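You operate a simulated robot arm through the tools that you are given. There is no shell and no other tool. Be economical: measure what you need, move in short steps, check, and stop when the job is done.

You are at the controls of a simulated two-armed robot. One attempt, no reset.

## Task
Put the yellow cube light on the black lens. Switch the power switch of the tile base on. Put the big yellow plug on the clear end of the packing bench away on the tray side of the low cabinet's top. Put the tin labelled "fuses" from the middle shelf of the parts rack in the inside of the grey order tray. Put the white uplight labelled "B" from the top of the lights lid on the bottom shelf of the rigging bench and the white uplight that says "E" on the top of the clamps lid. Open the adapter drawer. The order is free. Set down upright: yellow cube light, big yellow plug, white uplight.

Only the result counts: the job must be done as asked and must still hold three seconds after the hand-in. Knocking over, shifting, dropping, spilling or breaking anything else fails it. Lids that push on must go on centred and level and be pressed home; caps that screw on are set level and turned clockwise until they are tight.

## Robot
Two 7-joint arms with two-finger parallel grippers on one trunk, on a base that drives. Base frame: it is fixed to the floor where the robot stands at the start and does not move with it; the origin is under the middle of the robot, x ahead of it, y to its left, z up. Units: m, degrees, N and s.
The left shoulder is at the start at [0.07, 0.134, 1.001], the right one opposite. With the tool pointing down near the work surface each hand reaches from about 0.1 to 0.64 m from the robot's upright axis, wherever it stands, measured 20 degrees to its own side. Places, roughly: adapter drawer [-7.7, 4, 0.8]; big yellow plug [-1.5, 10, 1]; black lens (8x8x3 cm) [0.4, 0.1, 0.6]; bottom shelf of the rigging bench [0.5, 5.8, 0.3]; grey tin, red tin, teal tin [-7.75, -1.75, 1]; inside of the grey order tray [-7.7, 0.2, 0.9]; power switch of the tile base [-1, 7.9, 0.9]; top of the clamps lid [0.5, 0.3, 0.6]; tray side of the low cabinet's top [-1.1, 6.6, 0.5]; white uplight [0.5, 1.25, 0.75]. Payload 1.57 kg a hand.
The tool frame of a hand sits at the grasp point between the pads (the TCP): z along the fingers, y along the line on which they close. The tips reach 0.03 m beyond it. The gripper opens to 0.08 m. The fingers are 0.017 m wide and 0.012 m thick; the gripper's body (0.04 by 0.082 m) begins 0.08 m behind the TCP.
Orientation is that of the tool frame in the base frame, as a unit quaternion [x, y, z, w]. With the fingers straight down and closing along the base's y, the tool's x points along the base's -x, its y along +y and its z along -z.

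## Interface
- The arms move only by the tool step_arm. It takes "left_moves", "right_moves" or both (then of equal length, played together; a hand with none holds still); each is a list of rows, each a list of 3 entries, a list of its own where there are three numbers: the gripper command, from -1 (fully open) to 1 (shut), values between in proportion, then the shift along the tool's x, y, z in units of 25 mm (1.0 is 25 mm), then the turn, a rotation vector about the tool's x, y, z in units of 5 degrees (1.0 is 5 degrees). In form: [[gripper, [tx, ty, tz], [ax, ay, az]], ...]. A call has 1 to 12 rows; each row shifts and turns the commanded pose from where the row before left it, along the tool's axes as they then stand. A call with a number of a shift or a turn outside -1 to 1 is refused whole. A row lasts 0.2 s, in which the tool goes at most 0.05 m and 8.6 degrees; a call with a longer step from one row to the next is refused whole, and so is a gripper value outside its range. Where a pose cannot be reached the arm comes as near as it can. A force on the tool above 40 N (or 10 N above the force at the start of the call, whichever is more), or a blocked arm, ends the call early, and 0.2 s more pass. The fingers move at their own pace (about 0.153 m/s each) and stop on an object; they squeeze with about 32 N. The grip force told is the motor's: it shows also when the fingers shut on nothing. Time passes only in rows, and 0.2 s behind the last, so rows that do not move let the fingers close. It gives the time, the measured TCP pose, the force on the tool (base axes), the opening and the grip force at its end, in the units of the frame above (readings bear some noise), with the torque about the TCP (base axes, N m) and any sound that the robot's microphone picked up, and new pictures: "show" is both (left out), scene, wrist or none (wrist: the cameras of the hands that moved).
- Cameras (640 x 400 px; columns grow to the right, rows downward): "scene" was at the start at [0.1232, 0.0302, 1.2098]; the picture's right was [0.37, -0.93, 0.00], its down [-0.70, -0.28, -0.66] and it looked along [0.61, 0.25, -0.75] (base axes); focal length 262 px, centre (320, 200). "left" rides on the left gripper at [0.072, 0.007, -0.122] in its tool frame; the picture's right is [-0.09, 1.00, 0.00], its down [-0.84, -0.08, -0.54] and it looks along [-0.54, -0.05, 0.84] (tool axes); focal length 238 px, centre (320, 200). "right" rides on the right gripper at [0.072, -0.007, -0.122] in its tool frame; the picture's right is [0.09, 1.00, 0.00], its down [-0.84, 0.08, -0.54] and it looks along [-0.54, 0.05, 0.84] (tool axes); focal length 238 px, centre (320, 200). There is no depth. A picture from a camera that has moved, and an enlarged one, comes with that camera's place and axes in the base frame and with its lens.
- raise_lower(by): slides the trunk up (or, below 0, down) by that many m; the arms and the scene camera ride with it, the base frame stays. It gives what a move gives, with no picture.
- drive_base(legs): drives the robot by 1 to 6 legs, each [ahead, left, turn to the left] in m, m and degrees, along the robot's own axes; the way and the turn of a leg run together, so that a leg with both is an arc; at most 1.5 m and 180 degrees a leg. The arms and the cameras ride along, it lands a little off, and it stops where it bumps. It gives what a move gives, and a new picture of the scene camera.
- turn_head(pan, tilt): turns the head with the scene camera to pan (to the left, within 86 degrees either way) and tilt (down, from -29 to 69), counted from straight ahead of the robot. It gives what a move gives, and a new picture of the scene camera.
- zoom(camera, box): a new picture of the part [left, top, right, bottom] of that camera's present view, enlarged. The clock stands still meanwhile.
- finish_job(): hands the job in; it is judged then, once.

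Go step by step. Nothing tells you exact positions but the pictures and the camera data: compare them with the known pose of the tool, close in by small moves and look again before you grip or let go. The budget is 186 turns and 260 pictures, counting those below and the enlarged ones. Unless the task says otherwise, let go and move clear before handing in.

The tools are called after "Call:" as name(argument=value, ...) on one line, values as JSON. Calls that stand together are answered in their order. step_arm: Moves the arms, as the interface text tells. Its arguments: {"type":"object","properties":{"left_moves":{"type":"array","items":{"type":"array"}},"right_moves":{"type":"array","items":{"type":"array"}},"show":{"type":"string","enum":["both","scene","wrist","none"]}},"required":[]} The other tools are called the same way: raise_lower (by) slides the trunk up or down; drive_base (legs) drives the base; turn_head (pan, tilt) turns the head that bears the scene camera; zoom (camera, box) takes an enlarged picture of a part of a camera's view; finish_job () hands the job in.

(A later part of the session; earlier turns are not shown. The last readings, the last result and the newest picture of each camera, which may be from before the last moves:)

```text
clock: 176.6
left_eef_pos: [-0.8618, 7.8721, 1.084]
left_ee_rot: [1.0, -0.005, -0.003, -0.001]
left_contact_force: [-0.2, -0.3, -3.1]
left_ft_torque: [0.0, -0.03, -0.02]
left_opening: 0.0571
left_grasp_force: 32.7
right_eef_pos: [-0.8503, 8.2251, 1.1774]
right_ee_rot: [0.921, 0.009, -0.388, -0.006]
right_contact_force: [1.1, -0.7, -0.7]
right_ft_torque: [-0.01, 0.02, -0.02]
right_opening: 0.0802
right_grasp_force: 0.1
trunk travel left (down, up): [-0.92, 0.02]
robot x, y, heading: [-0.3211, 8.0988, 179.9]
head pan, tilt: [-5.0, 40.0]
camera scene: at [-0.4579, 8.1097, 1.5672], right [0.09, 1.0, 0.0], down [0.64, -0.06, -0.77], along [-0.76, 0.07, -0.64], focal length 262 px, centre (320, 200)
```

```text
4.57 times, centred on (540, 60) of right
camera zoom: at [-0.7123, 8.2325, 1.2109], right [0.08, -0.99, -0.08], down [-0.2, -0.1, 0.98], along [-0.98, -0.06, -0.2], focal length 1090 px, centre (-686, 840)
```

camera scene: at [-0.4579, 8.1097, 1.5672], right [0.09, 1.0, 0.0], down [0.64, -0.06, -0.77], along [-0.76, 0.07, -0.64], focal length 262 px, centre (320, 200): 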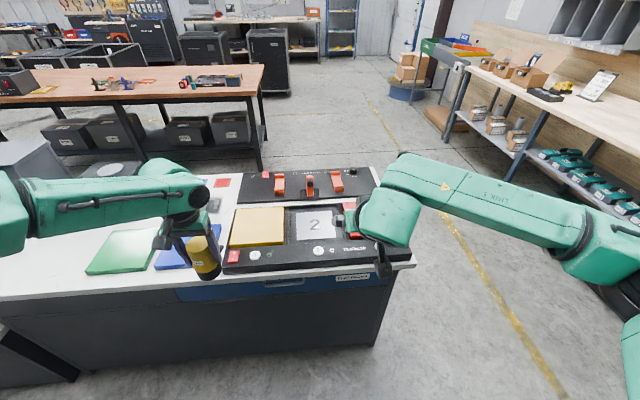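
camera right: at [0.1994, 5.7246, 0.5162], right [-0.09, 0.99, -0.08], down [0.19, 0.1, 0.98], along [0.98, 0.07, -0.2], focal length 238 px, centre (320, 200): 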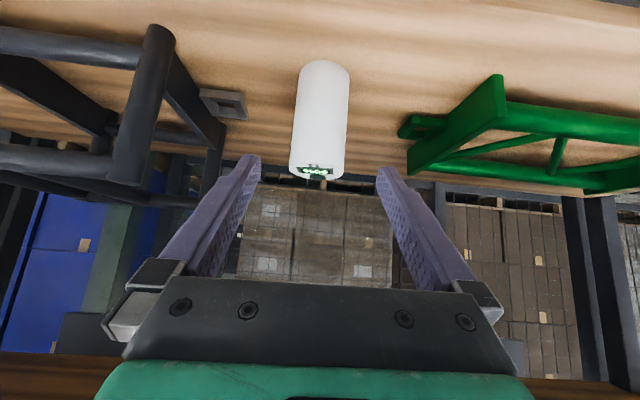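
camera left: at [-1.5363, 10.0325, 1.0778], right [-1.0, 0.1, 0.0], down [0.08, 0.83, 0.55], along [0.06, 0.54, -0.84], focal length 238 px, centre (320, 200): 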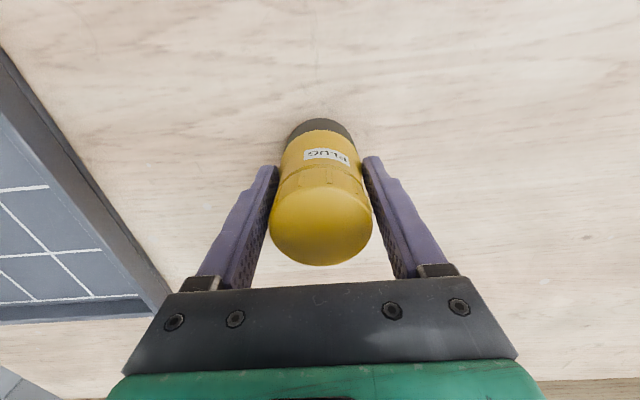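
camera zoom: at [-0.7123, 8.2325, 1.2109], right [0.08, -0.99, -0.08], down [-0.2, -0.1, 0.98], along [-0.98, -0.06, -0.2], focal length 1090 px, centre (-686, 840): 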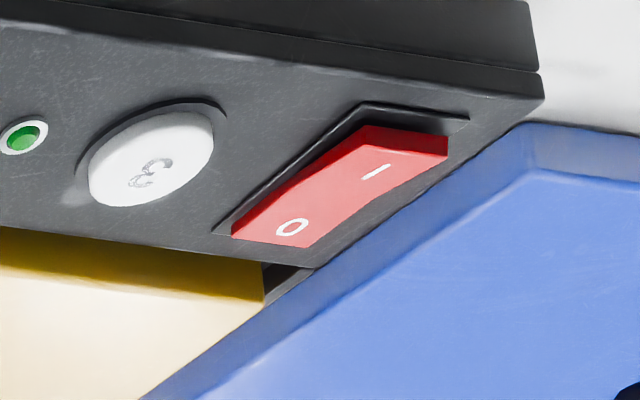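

The tile base's rocker has its "I" end raised at about (-1.00, 7.877, 0.884), so pressing that end switches it on. First I'll put the plug away, driving to the low cabinet.

Call:
drive_base(legs=[[0, 1.45, 0]])

Call:
turn_head(pan=5, tilt=48)

```text
clock: 183.8
left_eef_pos: [-0.88, 6.4253, 1.0851]
left_ee_rot: [1.0, -0.008, -0.003, -0.001]
left_contact_force: [0.1, 0.1, -3.4]
left_ft_torque: [-0.03, 0.01, 0.02]
left_opening: 0.0568
left_grasp_force: 31.9
right_eef_pos: [-0.8649, 6.779, 1.1776]
right_ee_rot: [0.922, 0.005, -0.387, -0.007]
right_contact_force: [0.5, -0.8, 0.4]
right_ft_torque: [0.03, -0.02, 0.0]
right_opening: 0.08
right_grasp_force: 0.0
trunk travel left (down, up): [-0.92, 0.02]
robot x, y, heading: [-0.3401, 6.644, 179.0]
head pan, tilt: [-5.0, 40.0]
camera scene: at [-0.4743, 6.6604, 1.5671], right [0.1, 0.99, 0.0], down [0.64, -0.07, -0.77], along [-0.76, 0.08, -0.64], focal length 262 px, centre (320, 200)
```

scene: 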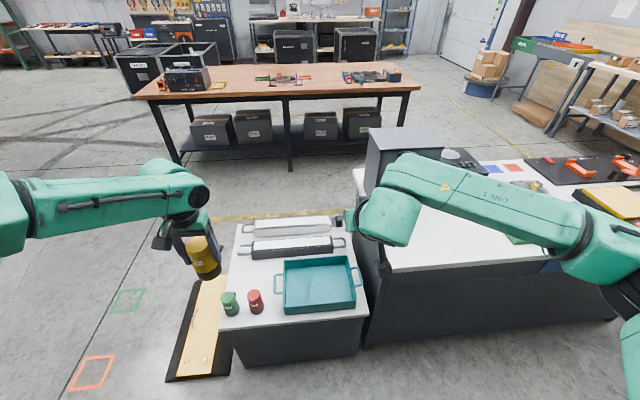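

```text
clock: 184.5
left_eef_pos: [-0.8797, 6.4262, 1.084]
left_ee_rot: [1.0, -0.009, -0.003, -0.001]
left_contact_force: [0.4, -0.5, -2.4]
left_ft_torque: [-0.03, -0.02, 0.0]
left_opening: 0.0568
left_grasp_force: 32.5
right_eef_pos: [-0.8651, 6.7784, 1.1771]
right_ee_rot: [0.922, 0.005, -0.388, -0.008]
right_contact_force: [-0.5, -0.4, 0.1]
right_ft_torque: [-0.02, 0.0, 0.01]
right_opening: 0.0802
right_grasp_force: 0.0
trunk travel left (down, up): [-0.92, 0.02]
robot x, y, heading: [-0.3384, 6.6455, 179.2]
head pan, tilt: [5.0, 48.0]
camera scene: at [-0.4683, 6.6453, 1.5557], right [-0.07, 1.0, 0.0], down [0.74, 0.05, -0.67], along [-0.67, -0.05, -0.74], focal length 262 px, centre (320, 200)
```

scene: 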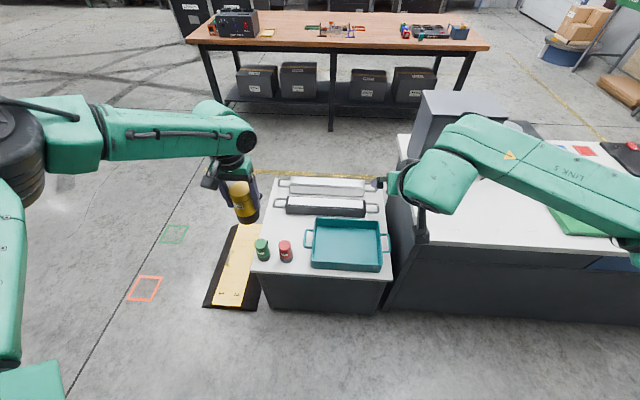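

Tray half is the near side (x > -1.27), with a free spot near (-1.17, 6.42). First I untilt and retract the right arm so it clears the tall cabinet.

Call:
step_arm(right_moves=[[-1, [0, 0, -0.8], [0, 1, 0]], [-1, [0, 0, -0.8], [0, 1, 0]], [-1, [0, 0, -0.8], [0, 1, 0]], [-1, [0, 0, 0], [0, 1, 0]], [-1, [0, 0, 0], [0, 1, 0]], [-1, [0, 0, 0], [0, 1, 0]], [-1, [0, 0, 0], [0, 1, 0]], [-1, [0, 0, 0], [0, 1, 0]], [-1, [0, 0, 0], [0, 1, 0]], [-1, [1, 0, 0], [0, 0.15, 0]], [-1, [1, 0, 0], [0, 0, 0]], [-1, [1, 0, 0], [0, 0, 0]]], show="none")

Call:
step_arm(right_moves=[[-1, [1, 0, 0], [0, 0, 0]], [-1, [1, 0, 0], [0, 0, 0]], [-1, [1, 0, 0], [0, 0, 0]], [-1, [1, 0, 0], [0, 0, 0]], [-1, [1, 0, 0], [0, 0, 0]]], show="scene")

```text
clock: 187.1
left_eef_pos: [-0.881, 6.4249, 1.0854]
left_ee_rot: [1.0, -0.009, -0.003, -0.001]
left_contact_force: [0.1, 0.0, -3.4]
left_ft_torque: [-0.03, -0.03, -0.05]
left_opening: 0.0571
left_grasp_force: 32.1
right_eef_pos: [-0.7477, 6.7795, 1.2222]
right_ee_rot: [1.0, 0.001, 0.001, -0.009]
right_contact_force: [0.2, -0.5, -0.1]
right_ft_torque: [-0.03, 0.01, -0.03]
right_opening: 0.0801
right_grasp_force: 0.0
trunk travel left (down, up): [-0.92, 0.02]
robot x, y, heading: [-0.3413, 6.6476, 178.9]
head pan, tilt: [5.0, 48.0]
```

```text
clock: 188.3
left_eef_pos: [-0.8798, 6.4265, 1.0845]
left_ee_rot: [1.0, -0.009, -0.003, -0.002]
left_contact_force: [0.1, -0.2, -2.6]
left_ft_torque: [0.01, -0.07, 0.03]
left_opening: 0.0571
left_grasp_force: 31.7
right_eef_pos: [-0.6262, 6.7772, 1.2227]
right_ee_rot: [1.0, 0.001, 0.0, -0.009]
right_contact_force: [0.3, 0.4, 0.6]
right_ft_torque: [-0.01, 0.04, -0.02]
right_opening: 0.0802
right_grasp_force: 0.1
trunk travel left (down, up): [-0.92, 0.02]
robot x, y, heading: [-0.3407, 6.6515, 179.2]
head pan, tilt: [5.0, 48.0]
camera scene: at [-0.4671, 6.6451, 1.5558], right [-0.07, 1.0, 0.0], down [0.74, 0.05, -0.67], along [-0.67, -0.05, -0.74], focal length 262 px, centre (320, 200)
```

scene: 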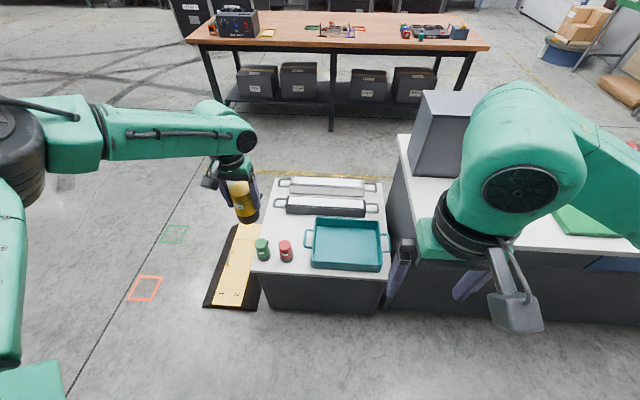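

Call:
raise_lower(by=-0.33)

Call:
drive_base(legs=[[0.2, 0, 0.8]])

Call:
turn_head(pan=20, tilt=45)

```text
clock: 191.6
left_eef_pos: [-0.8806, 6.4257, 0.7541]
left_ee_rot: [1.0, -0.009, -0.002, -0.001]
left_contact_force: [-0.5, -0.1, -2.2]
left_ft_torque: [0.0, -0.01, 0.0]
left_opening: 0.057
left_grasp_force: 31.7
right_eef_pos: [-0.6256, 6.7776, 0.8926]
right_ee_rot: [1.0, 0.002, 0.001, -0.009]
right_contact_force: [-0.4, -0.2, -0.5]
right_ft_torque: [0.04, 0.02, 0.0]
right_opening: 0.0801
right_grasp_force: 0.0
trunk travel left (down, up): [-0.59, 0.35]
robot x, y, heading: [-0.3363, 6.6522, 179.1]
head pan, tilt: [5.0, 48.0]
```

```text
clock: 193.1
left_eef_pos: [-1.071, 6.4208, 0.7544]
left_ee_rot: [1.0, -0.002, -0.002, -0.001]
left_contact_force: [-0.6, 0.1, -3.5]
left_ft_torque: [-0.03, -0.03, -0.03]
left_opening: 0.0568
left_grasp_force: 31.5
right_eef_pos: [-0.8218, 6.7762, 0.8933]
right_ee_rot: [1.0, 0.009, 0.001, -0.009]
right_contact_force: [-0.9, 0.0, 0.6]
right_ft_torque: [0.02, -0.03, 0.0]
right_opening: 0.0802
right_grasp_force: 0.1
trunk travel left (down, up): [-0.59, 0.35]
robot x, y, heading: [-0.5357, 6.6542, 180.1]
head pan, tilt: [5.0, 48.0]
camera scene: at [-0.6626, 6.6451, 1.2257], right [-0.09, 1.0, 0.0], down [0.74, 0.06, -0.67], along [-0.67, -0.06, -0.74], focal length 262 px, centre (320, 200)
```

scene: 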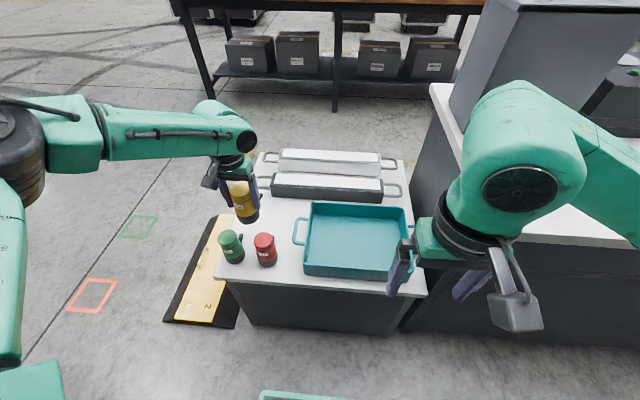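

```text
clock: 193.9
left_eef_pos: [-1.0714, 6.42, 0.7542]
left_ee_rot: [1.0, -0.001, -0.003, -0.003]
left_contact_force: [-0.3, -0.2, -3.6]
left_ft_torque: [-0.06, -0.06, -0.02]
left_opening: 0.0568
left_grasp_force: 31.7
right_eef_pos: [-0.8222, 6.7756, 0.8928]
right_ee_rot: [1.0, 0.009, 0.001, -0.008]
right_contact_force: [-0.7, 0.5, 0.2]
right_ft_torque: [0.04, -0.01, 0.02]
right_opening: 0.0799
right_grasp_force: 0.1
trunk travel left (down, up): [-0.59, 0.35]
robot x, y, heading: [-0.5332, 6.6498, 179.9]
head pan, tilt: [20.0, 45.0]
camera scene: at [-0.6602, 6.6242, 1.2299], right [-0.34, 0.94, 0.0], down [0.67, 0.24, -0.71], along [-0.66, -0.24, -0.71], focal length 262 px, centre (320, 200)
```

scene: 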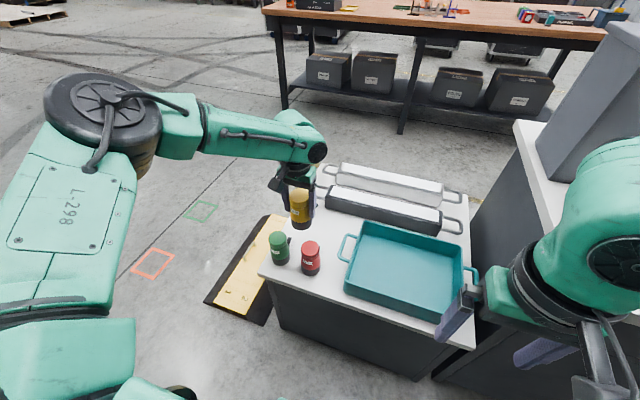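

Positions are confirmed, with the free spot at (-1.16, 6.42). I'm extending the left hand and then lowering with the trunk.

Call:
step_arm(left_moves=[[1, [-0.9, 0, 0], [0, 0, 0]], [1, [-0.9, 0, 0], [0, 0, 0]], [1, [-0.9, 0, 0], [0, 0, 0]], [1, [-0.9, 0, 0], [0, 0, 0]], [1, [0, 0, 0], [0, 0, 0]]], show="none")

Call:
raise_lower(by=-0.16)

Call:
zoom(camera="scene", box=[220, 120, 480, 300])

Call:
zoom(camera="left", box=[0, 0, 640, 400])

```text
clock: 195.1
left_eef_pos: [-1.0855, 6.4056, 0.7759]
left_ee_rot: [1.0, -0.002, -0.003, -0.001]
left_contact_force: [-0.3, 0.6, -2.9]
left_ft_torque: [0.01, -0.03, 0.0]
left_opening: 0.0572
left_grasp_force: 32.0
left hand out of reach, approached as far as the arm can: row 1, 2, 3, 4
right_eef_pos: [-0.8219, 6.7749, 0.8932]
right_ee_rot: [1.0, 0.009, 0.001, -0.009]
right_contact_force: [0.1, -0.1, -0.2]
right_ft_torque: [-0.03, 0.0, 0.01]
right_opening: 0.0799
right_grasp_force: 0.0
trunk travel left (down, up): [-0.59, 0.35]
robot x, y, heading: [-0.5322, 6.6497, 179.9]
head pan, tilt: [20.0, 45.0]
```

```text
clock: 196.9
left_eef_pos: [-1.0849, 6.4059, 0.6156]
left_ee_rot: [1.0, -0.002, -0.003, -0.002]
left_contact_force: [-1.5, 0.3, -3.5]
left_ft_torque: [0.03, -0.04, 0.01]
left_opening: 0.0568
left_grasp_force: 32.2
right_eef_pos: [-0.8222, 6.7749, 0.7327]
right_ee_rot: [1.0, 0.009, 0.001, -0.009]
right_contact_force: [-0.6, 0.8, 0.1]
right_ft_torque: [0.01, -0.02, 0.02]
right_opening: 0.0799
right_grasp_force: 0.1
trunk travel left (down, up): [-0.43, 0.51]
robot x, y, heading: [-0.5316, 6.6489, 179.7]
head pan, tilt: [20.0, 45.0]
```

```text
2.22 times, centred on (350, 210) of scene
camera zoom: at [-0.66, 6.6242, 1.0699], right [-0.34, 0.94, 0.0], down [0.67, 0.24, -0.71], along [-0.66, -0.24, -0.71], focal length 582 px, centre (253, 178)
```

zoom: 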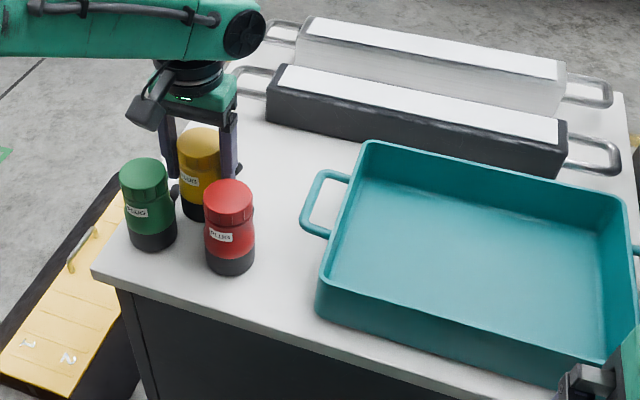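

```text
1.00 times, centred on (320, 200) of left
camera zoom: at [-1.0132, 6.3976, 0.739], right [-0.1, -1.0, 0.0], down [-0.83, 0.08, 0.55], along [-0.55, 0.05, -0.84], focal length 238 px, centre (320, 200)
```

zoom: 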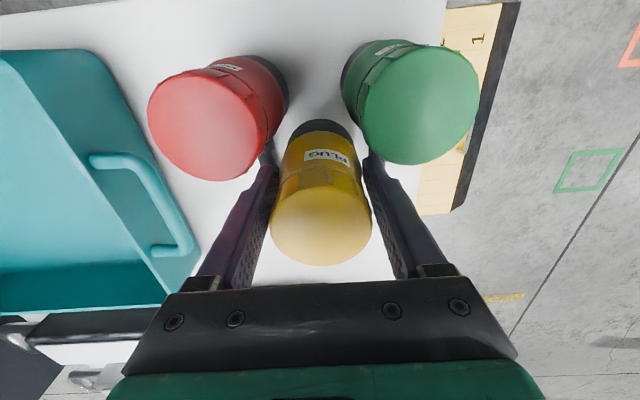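

The extension failed on reach, so the plug came down close between the red and green ones without touching. I'm going straight back up and will drive ahead instead.

Call:
raise_lower(by=0.16)

Call:
drive_base(legs=[[0.085, -0.01, 0]])

Call:
zoom(camera="left", box=[0, 0, 640, 400])

```text
clock: 198.8
left_eef_pos: [-1.0861, 6.4058, 0.7769]
left_ee_rot: [1.0, -0.001, -0.004, -0.002]
left_contact_force: [0.4, -0.3, -3.1]
left_ft_torque: [0.01, 0.02, 0.0]
left_opening: 0.057
left_grasp_force: 31.6
right_eef_pos: [-0.8224, 6.7751, 0.893]
right_ee_rot: [1.0, 0.009, 0.001, -0.009]
right_contact_force: [0.3, -0.3, 0.0]
right_ft_torque: [0.0, 0.01, 0.02]
right_opening: 0.0801
right_grasp_force: 0.0
trunk travel left (down, up): [-0.59, 0.35]
robot x, y, heading: [-0.533, 6.6524, 180.0]
head pan, tilt: [20.0, 45.0]
```

```text
clock: 199.8
left_eef_pos: [-1.1688, 6.4142, 0.776]
left_ee_rot: [1.0, -0.001, -0.002, -0.002]
left_contact_force: [-0.5, 0.5, -2.4]
left_ft_torque: [-0.03, -0.03, 0.0]
left_opening: 0.057
left_grasp_force: 32.2
right_eef_pos: [-0.9067, 6.785, 0.8931]
right_ee_rot: [1.0, 0.009, 0.0, -0.008]
right_contact_force: [-0.5, 0.1, -0.1]
right_ft_torque: [-0.01, 0.01, -0.02]
right_opening: 0.08
right_grasp_force: 0.0
trunk travel left (down, up): [-0.59, 0.35]
robot x, y, heading: [-0.6175, 6.6651, -179.8]
head pan, tilt: [20.0, 45.0]
camera scene: at [-0.7444, 6.6341, 1.2298], right [-0.34, 0.94, 0.0], down [0.67, 0.24, -0.71], along [-0.66, -0.24, -0.71], focal length 262 px, centre (320, 200)
```

scene: 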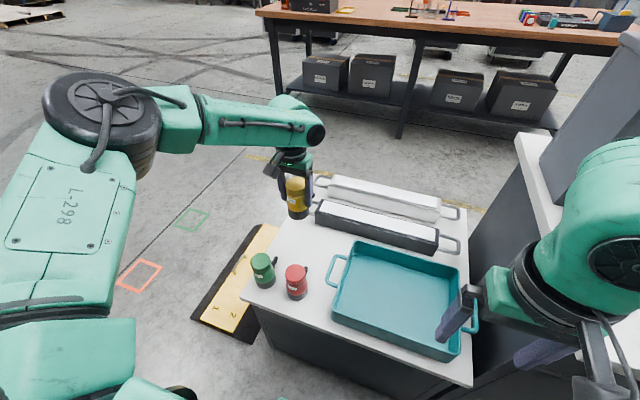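

```text
1.00 times, centred on (320, 200) of left
camera zoom: at [-1.0969, 6.4068, 0.8987], right [-0.09, -1.0, 0.0], down [-0.83, 0.08, 0.55], along [-0.54, 0.05, -0.84], focal length 238 px, centre (320, 200)
```

zoom: 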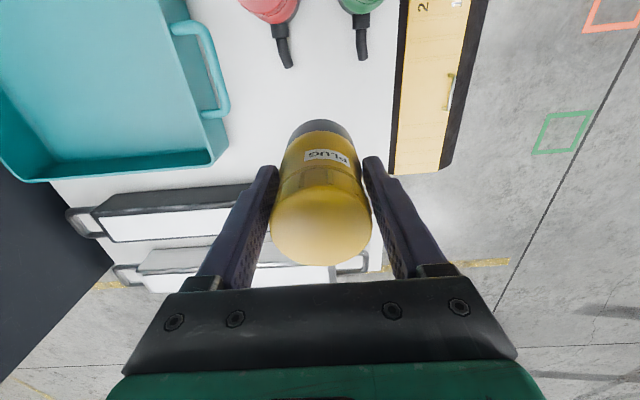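

The plug is now over the clear spot at (-1.169, 6.414). I'm lowering.

Call:
raise_lower(by=-0.17)

Call:
zoom(camera="scene", box=[220, 120, 480, 300])

```text
clock: 201.8
left_eef_pos: [-1.1695, 6.4146, 0.6056]
left_ee_rot: [1.0, -0.001, -0.004, -0.001]
left_contact_force: [-0.7, -0.4, -3.4]
left_ft_torque: [-0.04, 0.0, 0.02]
left_opening: 0.0569
left_grasp_force: 32.1
right_eef_pos: [-0.907, 6.7842, 0.7222]
right_ee_rot: [1.0, 0.01, 0.0, -0.009]
right_contact_force: [-0.4, -0.4, 0.0]
right_ft_torque: [0.01, -0.01, 0.0]
right_opening: 0.0799
right_grasp_force: 0.1
trunk travel left (down, up): [-0.42, 0.52]
robot x, y, heading: [-0.6206, 6.6638, -179.9]
head pan, tilt: [20.0, 45.0]
```

```text
2.22 times, centred on (350, 210) of scene
camera zoom: at [-0.7438, 6.6341, 1.0599], right [-0.34, 0.94, 0.0], down [0.66, 0.24, -0.71], along [-0.66, -0.24, -0.71], focal length 582 px, centre (253, 178)
```

zoom: 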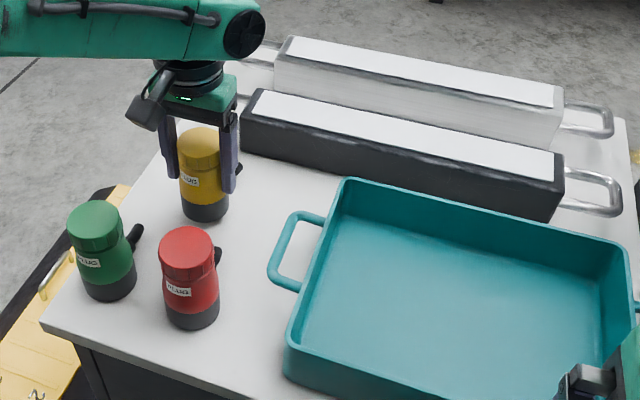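

Call:
raise_lower(by=-0.022)

Call:
step_arm(left_moves=[[1, [0, 0, 0.1], [0, 0, 0]], [1, [0, 0, 0.1], [0, 0, 0]], [1, [0, 0, 0], [0, 0, 0]]], show="none")

```text
clock: 202.4
left_eef_pos: [-1.169, 6.4156, 0.5897]
left_ee_rot: [1.0, -0.001, -0.011, -0.001]
left_contact_force: [-5.1, -3.2, 30.4]
left_ft_torque: [-0.3, 0.35, 0.09]
left_opening: 0.0576
left_grasp_force: 32.4
right_eef_pos: [-0.9038, 6.7865, 0.703]
right_ee_rot: [1.0, 0.009, -0.002, -0.008]
right_contact_force: [0.3, -0.1, -0.4]
right_ft_torque: [-0.02, -0.01, -0.03]
right_opening: 0.0799
right_grasp_force: 0.0
trunk travel left (down, up): [-0.398, 0.542]
robot x, y, heading: [-0.6215, 6.6598, -180.0]
head pan, tilt: [20.0, 45.0]
```

```text
clock: 203.2
left_eef_pos: [-1.1662, 6.4149, 0.5848]
left_ee_rot: [1.0, 0.0, -0.009, -0.001]
left_contact_force: [-6.0, 2.5, 30.9]
left_ft_torque: [-0.18, 0.41, -0.06]
left_opening: 0.0574
left_grasp_force: 32.1
right_eef_pos: [-0.9039, 6.7871, 0.7025]
right_ee_rot: [1.0, 0.009, -0.002, -0.007]
right_contact_force: [0.1, -0.5, 0.6]
right_ft_torque: [0.0, -0.01, 0.01]
right_opening: 0.08
right_grasp_force: 0.1
trunk travel left (down, up): [-0.398, 0.542]
robot x, y, heading: [-0.6193, 6.6604, -179.9]
head pan, tilt: [20.0, 45.0]
```

It's on the surface. I'm easing off the pressure.

Call:
step_arm(left_moves=[[1, [0, 0, -0.12], [0, 0, 0]], [1, [0, 0, -0.08], [0, 0, 0]], [1, [0, 0, 0], [0, 0, 0]]], show="none")

```text
clock: 204.0
left_eef_pos: [-1.1663, 6.415, 0.5831]
left_ee_rot: [1.0, -0.001, -0.002, -0.001]
left_contact_force: [-1.2, 4.4, 11.1]
left_ft_torque: [0.23, 0.44, -0.17]
left_opening: 0.0569
left_grasp_force: 32.2
right_eef_pos: [-0.904, 6.7869, 0.7]
right_ee_rot: [1.0, 0.01, 0.0, -0.008]
right_contact_force: [-0.2, 0.3, 0.0]
right_ft_torque: [-0.01, 0.0, 0.01]
right_opening: 0.08
right_grasp_force: 0.0
trunk travel left (down, up): [-0.398, 0.542]
robot x, y, heading: [-0.6185, 6.6595, -180.2]
head pan, tilt: [20.0, 45.0]
```

Call:
step_arm(left_moves=[[1, [0, 0, -0.08], [0, 0, 0]], [1, [0, 0, 0], [0, 0, 0]], [0.3, [0, 0, 0], [0, 0, 0]], [-0.3, [0, 0, 0], [0, 0, 0]], [-1, [0, 0, 0], [0, 0, 0]], [-1, [0, 0, 0], [0, 0, 0]]], show="wrist")

Call:
zoom(camera="scene", box=[220, 120, 480, 300])

```text
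clock: 205.4
left_eef_pos: [-1.1688, 6.414, 0.5861]
left_ee_rot: [1.0, 0.0, -0.004, -0.002]
left_contact_force: [-1.3, -0.1, -0.1]
left_ft_torque: [0.02, 0.01, -0.01]
left_opening: 0.0796
left_grasp_force: 0.0
right_eef_pos: [-0.9066, 6.7862, 0.7005]
right_ee_rot: [1.0, 0.01, 0.0, -0.008]
right_contact_force: [-0.3, 0.3, 0.7]
right_ft_torque: [-0.01, 0.02, -0.03]
right_opening: 0.0801
right_grasp_force: 0.0
trunk travel left (down, up): [-0.398, 0.542]
robot x, y, heading: [-0.6167, 6.6605, -179.9]
head pan, tilt: [20.0, 45.0]
camera left: at [-1.0962, 6.4062, 0.7088], right [-0.09, -1.0, 0.0], down [-0.83, 0.08, 0.55], along [-0.55, 0.05, -0.84], focal length 238 px, centre (320, 200)
```

left: 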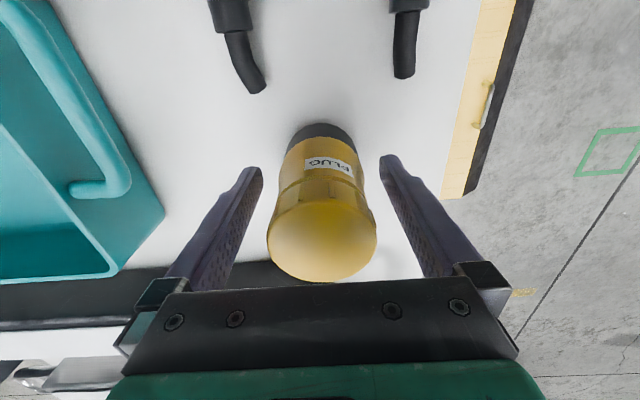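

```text
2.22 times, centred on (350, 210) of scene
camera zoom: at [-0.7434, 6.6343, 1.038], right [-0.34, 0.94, 0.0], down [0.66, 0.24, -0.71], along [-0.66, -0.24, -0.71], focal length 582 px, centre (253, 178)
```

zoom: 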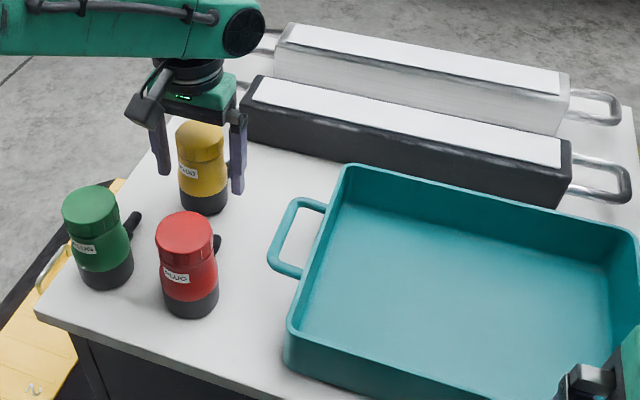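

The plug stands on the tray side. I'm raising straight up and backing away.

Call:
raise_lower(by=0.4)

Call:
drive_base(legs=[[-0.28, 0, 0]])

```text
clock: 209.3
left_eef_pos: [-1.1693, 6.4143, 0.9854]
left_ee_rot: [1.0, -0.001, -0.004, -0.003]
left_contact_force: [0.1, -0.5, -0.4]
left_ft_torque: [-0.02, -0.02, -0.02]
left_opening: 0.0803
left_grasp_force: 0.1
right_eef_pos: [-0.9059, 6.7858, 1.1006]
right_ee_rot: [1.0, 0.011, 0.001, -0.009]
right_contact_force: [-0.4, 1.1, -0.9]
right_ft_torque: [-0.02, -0.01, -0.01]
right_opening: 0.0801
right_grasp_force: 0.1
trunk travel left (down, up): [-0.798, 0.142]
robot x, y, heading: [-0.6134, 6.6611, -179.8]
head pan, tilt: [20.0, 45.0]
```

```text
clock: 211.2
left_eef_pos: [-0.8976, 6.4142, 0.9858]
left_ee_rot: [1.0, -0.001, -0.003, -0.002]
left_contact_force: [-1.0, -0.6, -0.1]
left_ft_torque: [0.0, 0.01, 0.02]
left_opening: 0.08
left_grasp_force: 0.1
right_eef_pos: [-0.6356, 6.7859, 1.1008]
right_ee_rot: [1.0, 0.009, 0.001, -0.01]
right_contact_force: [0.6, 0.1, 0.0]
right_ft_torque: [0.0, 0.0, 0.02]
right_opening: 0.0801
right_grasp_force: 0.1
trunk travel left (down, up): [-0.798, 0.142]
robot x, y, heading: [-0.3406, 6.66, -180.1]
head pan, tilt: [20.0, 45.0]
camera scene: at [-0.4732, 6.6344, 1.4377], right [-0.34, 0.94, 0.0], down [0.67, 0.24, -0.71], along [-0.66, -0.24, -0.71], focal length 262 px, centre (320, 200)
```

scene: 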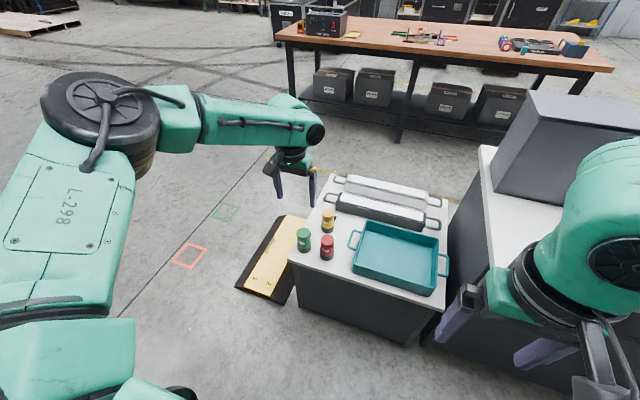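

Next is the switch, with the left hand. I'm driving right along the cabinet to y ≈ 8.12.

Call:
drive_base(legs=[[0, -1.46, 0]])

Call:
turn_head(pan=30, tilt=45)

```text
clock: 218.2
left_eef_pos: [-0.9076, 7.7967, 0.9858]
left_ee_rot: [1.0, 0.012, -0.004, -0.002]
left_contact_force: [0.0, -0.4, 0.8]
left_ft_torque: [0.0, 0.0, -0.01]
left_opening: 0.0798
left_grasp_force: 0.1
right_eef_pos: [-0.6559, 8.1743, 1.1012]
right_ee_rot: [1.0, 0.023, 0.0, -0.009]
right_contact_force: [0.2, 0.5, 0.1]
right_ft_torque: [0.0, 0.0, 0.0]
right_opening: 0.08
right_grasp_force: 0.0
trunk travel left (down, up): [-0.798, 0.142]
robot x, y, heading: [-0.3637, 8.0557, -178.5]
head pan, tilt: [20.0, 45.0]
camera scene: at [-0.4886, 8.0276, 1.4379], right [-0.37, 0.93, 0.0], down [0.66, 0.26, -0.71], along [-0.66, -0.26, -0.71], focal length 262 px, centre (320, 200)
```

scene: 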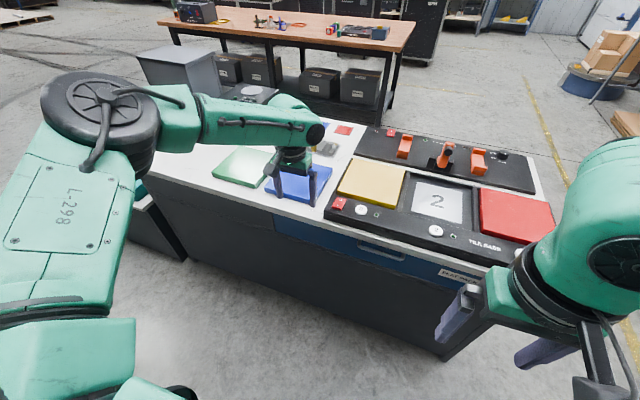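

```text
clock: 218.9
left_eef_pos: [-0.9071, 7.797, 0.9868]
left_ee_rot: [1.0, 0.011, -0.004, -0.001]
left_contact_force: [1.0, -0.5, -0.6]
left_ft_torque: [-0.03, 0.03, -0.01]
left_opening: 0.08
left_grasp_force: 0.1
right_eef_pos: [-0.6557, 8.1755, 1.1]
right_ee_rot: [1.0, 0.022, 0.001, -0.009]
right_contact_force: [0.0, 0.4, 0.1]
right_ft_torque: [0.0, 0.03, -0.02]
right_opening: 0.0803
right_grasp_force: 0.0
trunk travel left (down, up): [-0.798, 0.142]
robot x, y, heading: [-0.3636, 8.0555, -178.4]
head pan, tilt: [30.0, 45.0]
camera scene: at [-0.4823, 8.0156, 1.438], right [-0.52, 0.85, 0.0], down [0.6, 0.37, -0.71], along [-0.6, -0.37, -0.71], focal length 262 px, centre (320, 200)
```

scene: 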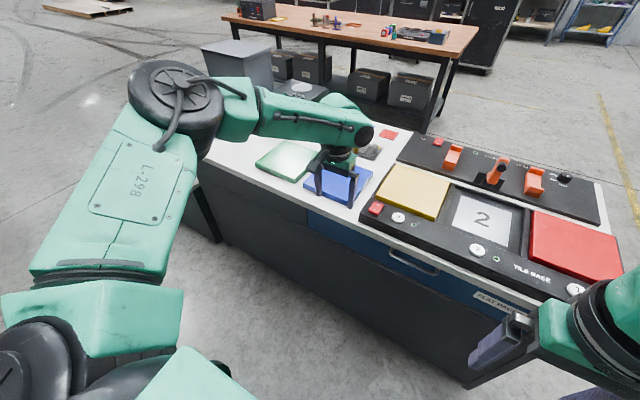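

I'm driving ahead 9 cm, then shifting the closed left fingers over the switch for a wrist look.

Call:
drive_base(legs=[[0.09, 0, -1.5]])

Call:
step_arm(left_moves=[[1, [0, -0.8, 0], [0, 0, 0]], [1, [0, -0.8, 0], [0, 0, 0]], [1, [0, -0.8, 0], [0, 0, 0]], [1, [0, 0, 0], [0, 0, 0]]])

```text
clock: 220.0
left_eef_pos: [-1.0001, 7.8075, 0.9878]
left_ee_rot: [1.0, 0.001, -0.004, -0.001]
left_contact_force: [-0.1, 0.2, 0.7]
left_ft_torque: [-0.01, 0.02, -0.02]
left_opening: 0.08
left_grasp_force: 0.1
right_eef_pos: [-0.7383, 8.1799, 1.1024]
right_ee_rot: [1.0, 0.011, -0.002, -0.009]
right_contact_force: [0.1, -0.6, -0.5]
right_ft_torque: [-0.01, 0.03, -0.01]
right_opening: 0.0798
right_grasp_force: 0.0
trunk travel left (down, up): [-0.798, 0.142]
robot x, y, heading: [-0.4514, 8.0605, -180.0]
head pan, tilt: [30.0, 45.0]
camera scene: at [-0.5687, 8.0167, 1.4383], right [-0.5, 0.86, 0.0], down [0.61, 0.36, -0.71], along [-0.61, -0.36, -0.71], focal length 262 px, centre (320, 200)
```

scene: 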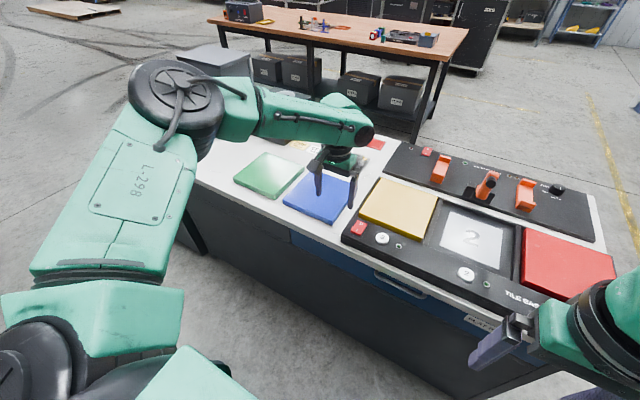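

```text
clock: 221.0
left_eef_pos: [-0.9861, 7.8624, 0.9917]
left_ee_rot: [1.0, 0.001, -0.005, -0.002]
left_contact_force: [-0.1, -0.3, -0.1]
left_ft_torque: [0.01, 0.0, 0.03]
left_opening: 0.0001
left_grasp_force: 21.3
left hand out of reach, approached as far as the arm can: row 1, 2, 3
right_eef_pos: [-0.7404, 8.1805, 1.1013]
right_ee_rot: [1.0, 0.011, 0.001, -0.009]
right_contact_force: [0.9, 0.8, 0.0]
right_ft_torque: [0.01, 0.03, 0.01]
right_opening: 0.0802
right_grasp_force: 0.1
trunk travel left (down, up): [-0.798, 0.142]
robot x, y, heading: [-0.4509, 8.0595, -179.6]
head pan, tilt: [30.0, 45.0]
camera scene: at [-0.5716, 8.0167, 1.438], right [-0.5, 0.86, 0.0], down [0.61, 0.36, -0.71], along [-0.61, -0.36, -0.71], focal length 262 px, centre (320, 200)
camera left: at [-0.9132, 7.8541, 1.1134], right [-0.09, -1.0, 0.0], down [-0.83, 0.07, 0.55], along [-0.55, 0.05, -0.83], focal length 238 px, centre (320, 200)
```

scene: 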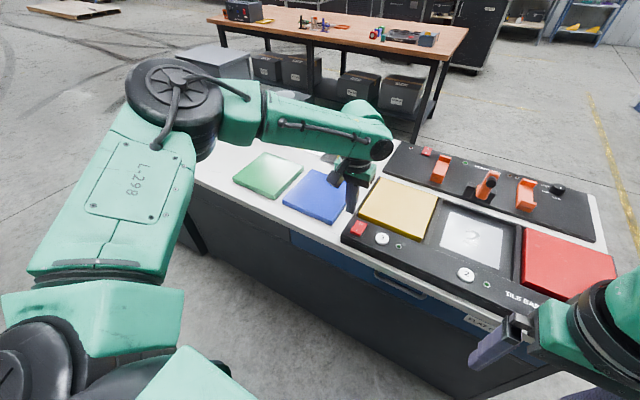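
left: 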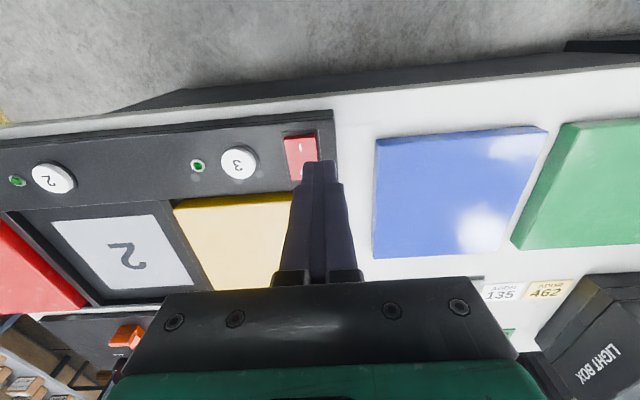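

The "I" end is at (-0.999, 7.881), about 12 mm ahead and 18 mm right of the fingertips. I'm nudging the base and checking again.

Call:
drive_base(legs=[[0.012, -0.018, 0]])

Call:
raise_lower(by=-0.055)

Call:
zoom(camera="left", box=[240, 80, 400, 200])

Call:
zoom(camera="scene", box=[320, 160, 440, 260])

```text
clock: 221.8
left_eef_pos: [-0.9956, 7.8778, 0.9911]
left_ee_rot: [1.0, 0.001, -0.006, -0.004]
left_contact_force: [0.1, -0.8, 0.1]
left_ft_torque: [0.04, 0.02, 0.0]
left_opening: 0.0
left_grasp_force: 20.9
right_eef_pos: [-0.7499, 8.195, 1.1025]
right_ee_rot: [1.0, 0.011, -0.001, -0.011]
right_contact_force: [0.4, -0.9, -0.6]
right_ft_torque: [0.01, 0.01, 0.02]
right_opening: 0.0801
right_grasp_force: 0.0
trunk travel left (down, up): [-0.798, 0.142]
robot x, y, heading: [-0.4627, 8.0772, -180.1]
head pan, tilt: [30.0, 45.0]
camera scene: at [-0.5809, 8.0302, 1.4381], right [-0.5, 0.86, 0.0], down [0.61, 0.36, -0.71], along [-0.61, -0.35, -0.71], focal length 262 px, centre (320, 200)
```

scene: 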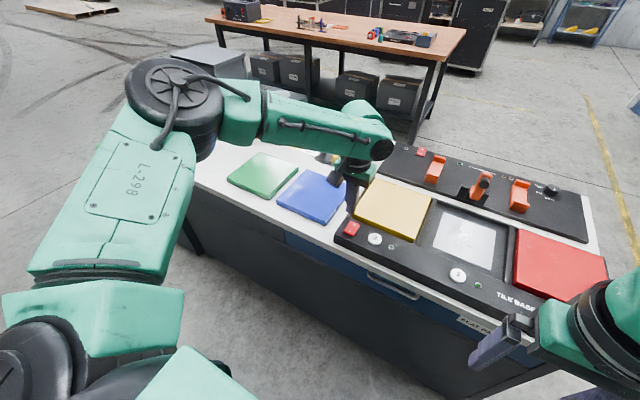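

```text
clock: 222.7
left_eef_pos: [-0.9984, 7.8805, 0.9364]
left_ee_rot: [1.0, 0.001, -0.005, -0.001]
left_contact_force: [0.0, 0.2, -0.8]
left_ft_torque: [-0.02, 0.0, -0.02]
left_opening: 0.0
left_grasp_force: 21.4
right_eef_pos: [-0.7541, 8.1986, 1.0464]
right_ee_rot: [1.0, 0.011, 0.002, -0.008]
right_contact_force: [0.4, -0.3, -0.2]
right_ft_torque: [0.0, 0.0, -0.01]
right_opening: 0.0802
right_grasp_force: 0.0
trunk travel left (down, up): [-0.743, 0.197]
robot x, y, heading: [-0.4631, 8.0778, -180.1]
head pan, tilt: [30.0, 45.0]
```

```text
3.33 times, centred on (320, 140) of left
camera zoom: at [-0.9258, 7.8728, 1.0583], right [-0.09, -1.0, 0.0], down [-0.83, 0.07, 0.55], along [-0.55, 0.05, -0.83], focal length 794 px, centre (320, 400)
```

zoom: 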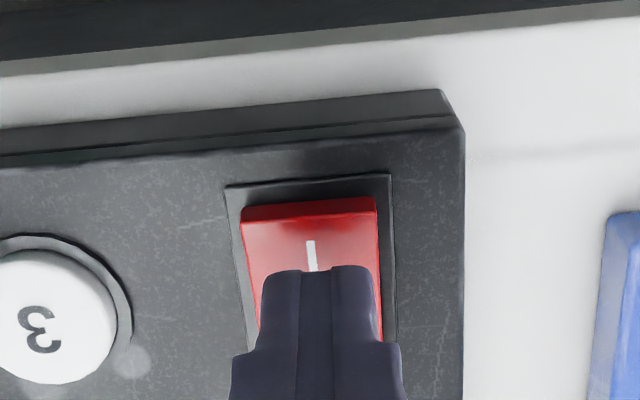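

```text
4.00 times, centred on (380, 210) of scene
camera zoom: at [-0.5842, 8.0357, 1.383], right [-0.5, 0.86, 0.0], down [0.61, 0.35, -0.71], along [-0.61, -0.36, -0.71], focal length 1047 px, centre (80, 160)
```

zoom: 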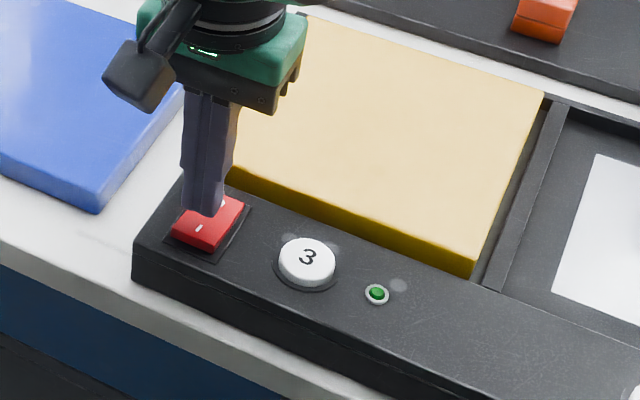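

The fingertips are right over the "I" end. I'm pressing down with the trunk.

Call:
raise_lower(by=-0.028)

Call:
zoom(camera="scene", box=[320, 160, 440, 260])

```text
clock: 223.4
left_eef_pos: [-0.9986, 7.8788, 0.9201]
left_ee_rot: [1.0, 0.001, -0.019, -0.002]
left_contact_force: [14.9, -0.9, 21.4]
left_ft_torque: [-0.08, -0.2, 0.04]
left_opening: 0.0003
left_grasp_force: 21.2
right_eef_pos: [-0.747, 8.1995, 1.0195]
right_ee_rot: [1.0, 0.012, -0.003, -0.007]
right_contact_force: [0.1, -0.3, 0.0]
right_ft_torque: [0.0, -0.02, -0.04]
right_opening: 0.0801
right_grasp_force: 0.2
trunk travel left (down, up): [-0.715, 0.225]
robot x, y, heading: [-0.4646, 8.0749, -179.9]
head pan, tilt: [30.0, 45.0]
heard: click
stopped: the force on the tool passed its limit (the readings are from after the stop); the commanded pose is now the measured one
```

```text
4.00 times, centred on (380, 210) of scene
camera zoom: at [-0.5762, 8.0368, 1.3558], right [-0.5, 0.86, 0.0], down [0.61, 0.35, -0.71], along [-0.62, -0.36, -0.7], focal length 1047 px, centre (80, 160)
```

zoom: 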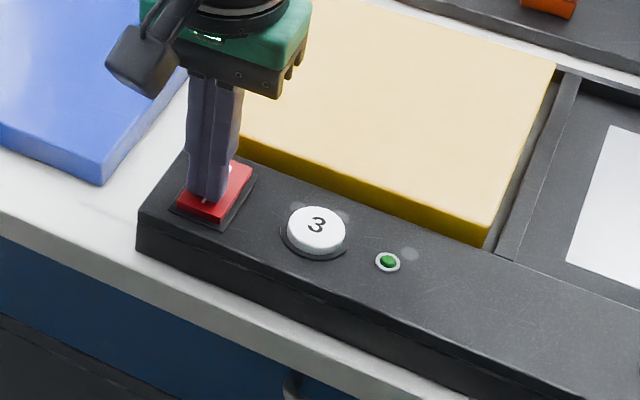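

Click heard. I'm raising up to check the rocker.

Call:
raise_lower(by=0.12)

Call:
zoom(camera="left", box=[240, 80, 400, 200])

Call:
zoom(camera="scene", box=[320, 180, 440, 280])

```text
clock: 224.9
left_eef_pos: [-1.0048, 7.8785, 1.0344]
left_ee_rot: [1.0, 0.001, -0.014, -0.002]
left_contact_force: [-0.4, -0.1, -0.8]
left_ft_torque: [0.03, 0.0, 0.0]
left_opening: 0.0
left_grasp_force: 21.7
right_eef_pos: [-0.7533, 8.1975, 1.1378]
right_ee_rot: [1.0, 0.011, 0.001, -0.009]
right_contact_force: [-0.9, 0.8, -0.3]
right_ft_torque: [-0.01, -0.02, -0.04]
right_opening: 0.08
right_grasp_force: 0.0
trunk travel left (down, up): [-0.835, 0.105]
robot x, y, heading: [-0.4644, 8.0759, -179.7]
head pan, tilt: [30.0, 45.0]
```

```text
3.33 times, centred on (320, 140) of left
camera zoom: at [-0.9293, 7.8716, 1.1548], right [-0.09, -1.0, 0.0], down [-0.82, 0.07, 0.57], along [-0.56, 0.05, -0.82], focal length 794 px, centre (320, 400)
```

zoom: 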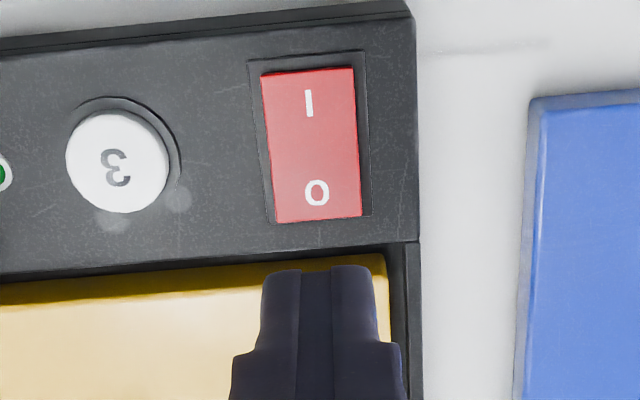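

```text
4.00 times, centred on (380, 230) of scene
camera zoom: at [-0.5848, 8.0352, 1.4749], right [-0.5, 0.86, 0.0], down [0.61, 0.36, -0.71], along [-0.61, -0.36, -0.71], focal length 1047 px, centre (80, 80)
```

zoom: 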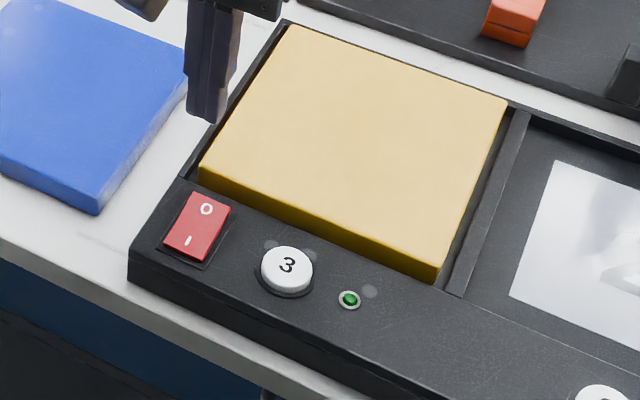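

The rocker is now on "I". Next is the far wall at x ≈ -7.7, so I'm driving back down the aisle to y ≈ 4 and looking that way.

Call:
drive_base(legs=[[-0.2, 0, 0], [0, 1.5, 0], [0, 1.5, 0], [0, 1.1, 0]])

Call:
turn_head(pan=0, tilt=10)

```text
clock: 245.3
left_eef_pos: [-0.628, 3.8633, 1.0349]
left_ee_rot: [0.999, 0.035, -0.016, -0.001]
left_contact_force: [-0.5, 0.8, 0.9]
left_ft_torque: [-0.01, -0.02, 0.01]
left_opening: 0.0002
left_grasp_force: 20.7
right_eef_pos: [-0.3987, 4.1988, 1.138]
right_ee_rot: [0.999, 0.046, 0.0, -0.008]
right_contact_force: [-0.3, 0.0, 0.3]
right_ft_torque: [0.03, -0.01, 0.01]
right_opening: 0.08
right_grasp_force: 0.2
trunk travel left (down, up): [-0.835, 0.105]
robot x, y, heading: [-0.101, 4.0954, -176.0]
head pan, tilt: [30.0, 45.0]
camera scene: at [-0.2193, 4.0469, 1.475], right [-0.56, 0.83, 0.0], down [0.59, 0.4, -0.71], along [-0.59, -0.4, -0.71], focal length 262 px, centre (320, 200)
```

scene: 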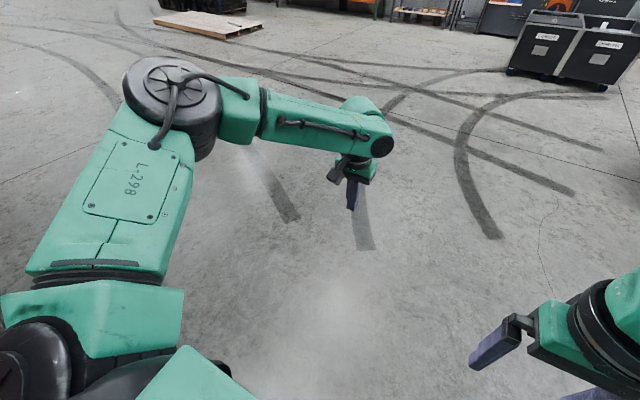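

```text
clock: 246.3
left_eef_pos: [-0.6273, 3.8613, 1.0335]
left_ee_rot: [0.999, 0.035, -0.016, -0.001]
left_contact_force: [-0.4, 0.4, -0.4]
left_ft_torque: [0.0, 0.0, -0.01]
left_opening: 0.0
left_grasp_force: 21.1
right_eef_pos: [-0.3987, 4.1975, 1.1371]
right_ee_rot: [0.999, 0.045, 0.0, -0.009]
right_contact_force: [1.0, -0.2, -1.2]
right_ft_torque: [-0.04, 0.01, 0.0]
right_opening: 0.08
right_grasp_force: 0.1
trunk travel left (down, up): [-0.835, 0.105]
robot x, y, heading: [-0.0991, 4.0934, -175.8]
head pan, tilt: [0.0, 10.0]
camera scene: at [-0.2446, 4.085, 1.5298], right [-0.07, 1.0, 0.0], down [0.17, 0.01, -0.98], along [-0.98, -0.07, -0.17], focal length 262 px, centre (320, 200)
```

scene: 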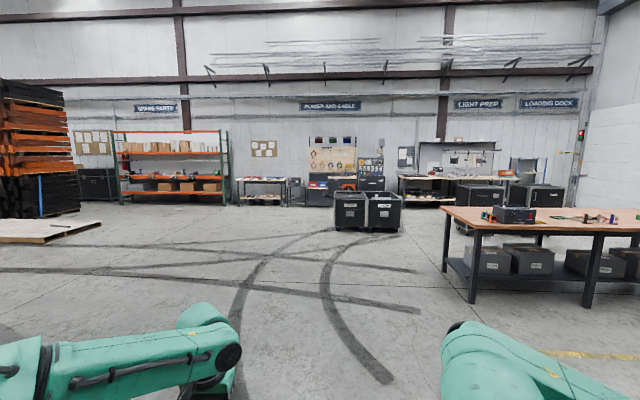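

The far wall shows the spare-parts rack, the power-and-cable bench and more. I'm driving diagonally across the clear floor toward the rack.

Call:
drive_base(legs=[[1.2, 0.8, -4.2], [1.2, 0.85, 0], [1.2, 0.85, 0], [1.2, 0.4, 0], [0.9, 0.1, 0]])

Call:
turn_head(pan=25, tilt=20)

```text
clock: 277.5
left_eef_pos: [-6.1817, 0.684, 1.0345]
left_ee_rot: [1.0, 0.019, -0.015, -0.001]
left_contact_force: [1.0, 0.0, 0.2]
left_ft_torque: [-0.02, -0.02, 0.03]
left_opening: 0.0003
left_grasp_force: 21.6
right_eef_pos: [-5.9436, 1.0128, 1.1379]
right_ee_rot: [1.0, 0.03, -0.001, -0.008]
right_contact_force: [0.5, 0.2, 0.0]
right_ft_torque: [-0.02, 0.0, 0.01]
right_opening: 0.08
right_grasp_force: 0.0
trunk travel left (down, up): [-0.835, 0.105]
robot x, y, heading: [-5.6525, 0.9023, -177.6]
head pan, tilt: [0.0, 10.0]
camera scene: at [-5.7925, 0.8955, 1.53], right [-0.04, 1.0, 0.0], down [0.17, 0.01, -0.98], along [-0.98, -0.04, -0.17], focal length 262 px, centre (320, 200)
```

scene: 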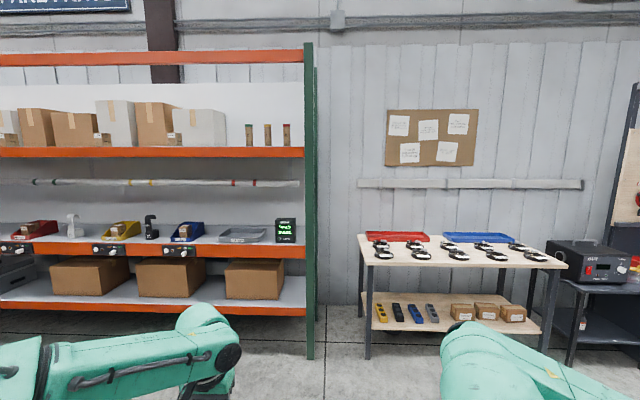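

```text
clock: 278.4
left_eef_pos: [-6.1823, 0.6836, 1.0335]
left_ee_rot: [1.0, 0.019, -0.016, -0.002]
left_contact_force: [0.1, 0.9, -0.3]
left_ft_torque: [0.01, 0.02, 0.0]
left_opening: 0.0
left_grasp_force: 21.4
right_eef_pos: [-5.9443, 1.0121, 1.1387]
right_ee_rot: [1.0, 0.03, 0.001, -0.008]
right_contact_force: [-0.4, 0.4, -0.6]
right_ft_torque: [-0.01, 0.01, -0.03]
right_opening: 0.08
right_grasp_force: 0.0
trunk travel left (down, up): [-0.835, 0.105]
robot x, y, heading: [-5.6492, 0.9024, -177.9]
head pan, tilt: [25.0, 20.0]
camera scene: at [-5.7836, 0.8565, 1.5136], right [-0.46, 0.89, 0.0], down [0.3, 0.16, -0.94], along [-0.84, -0.43, -0.34], focal length 262 px, centre (320, 200)
```

scene: 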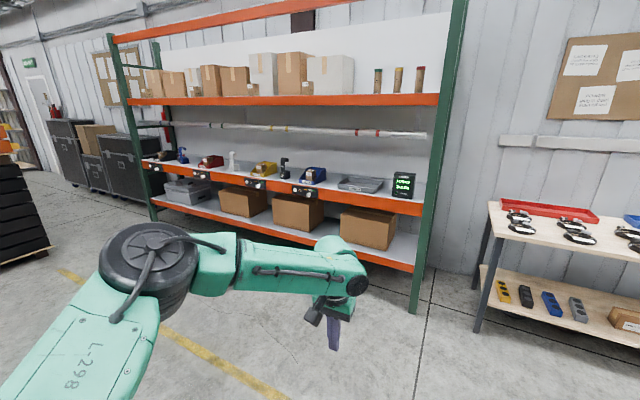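

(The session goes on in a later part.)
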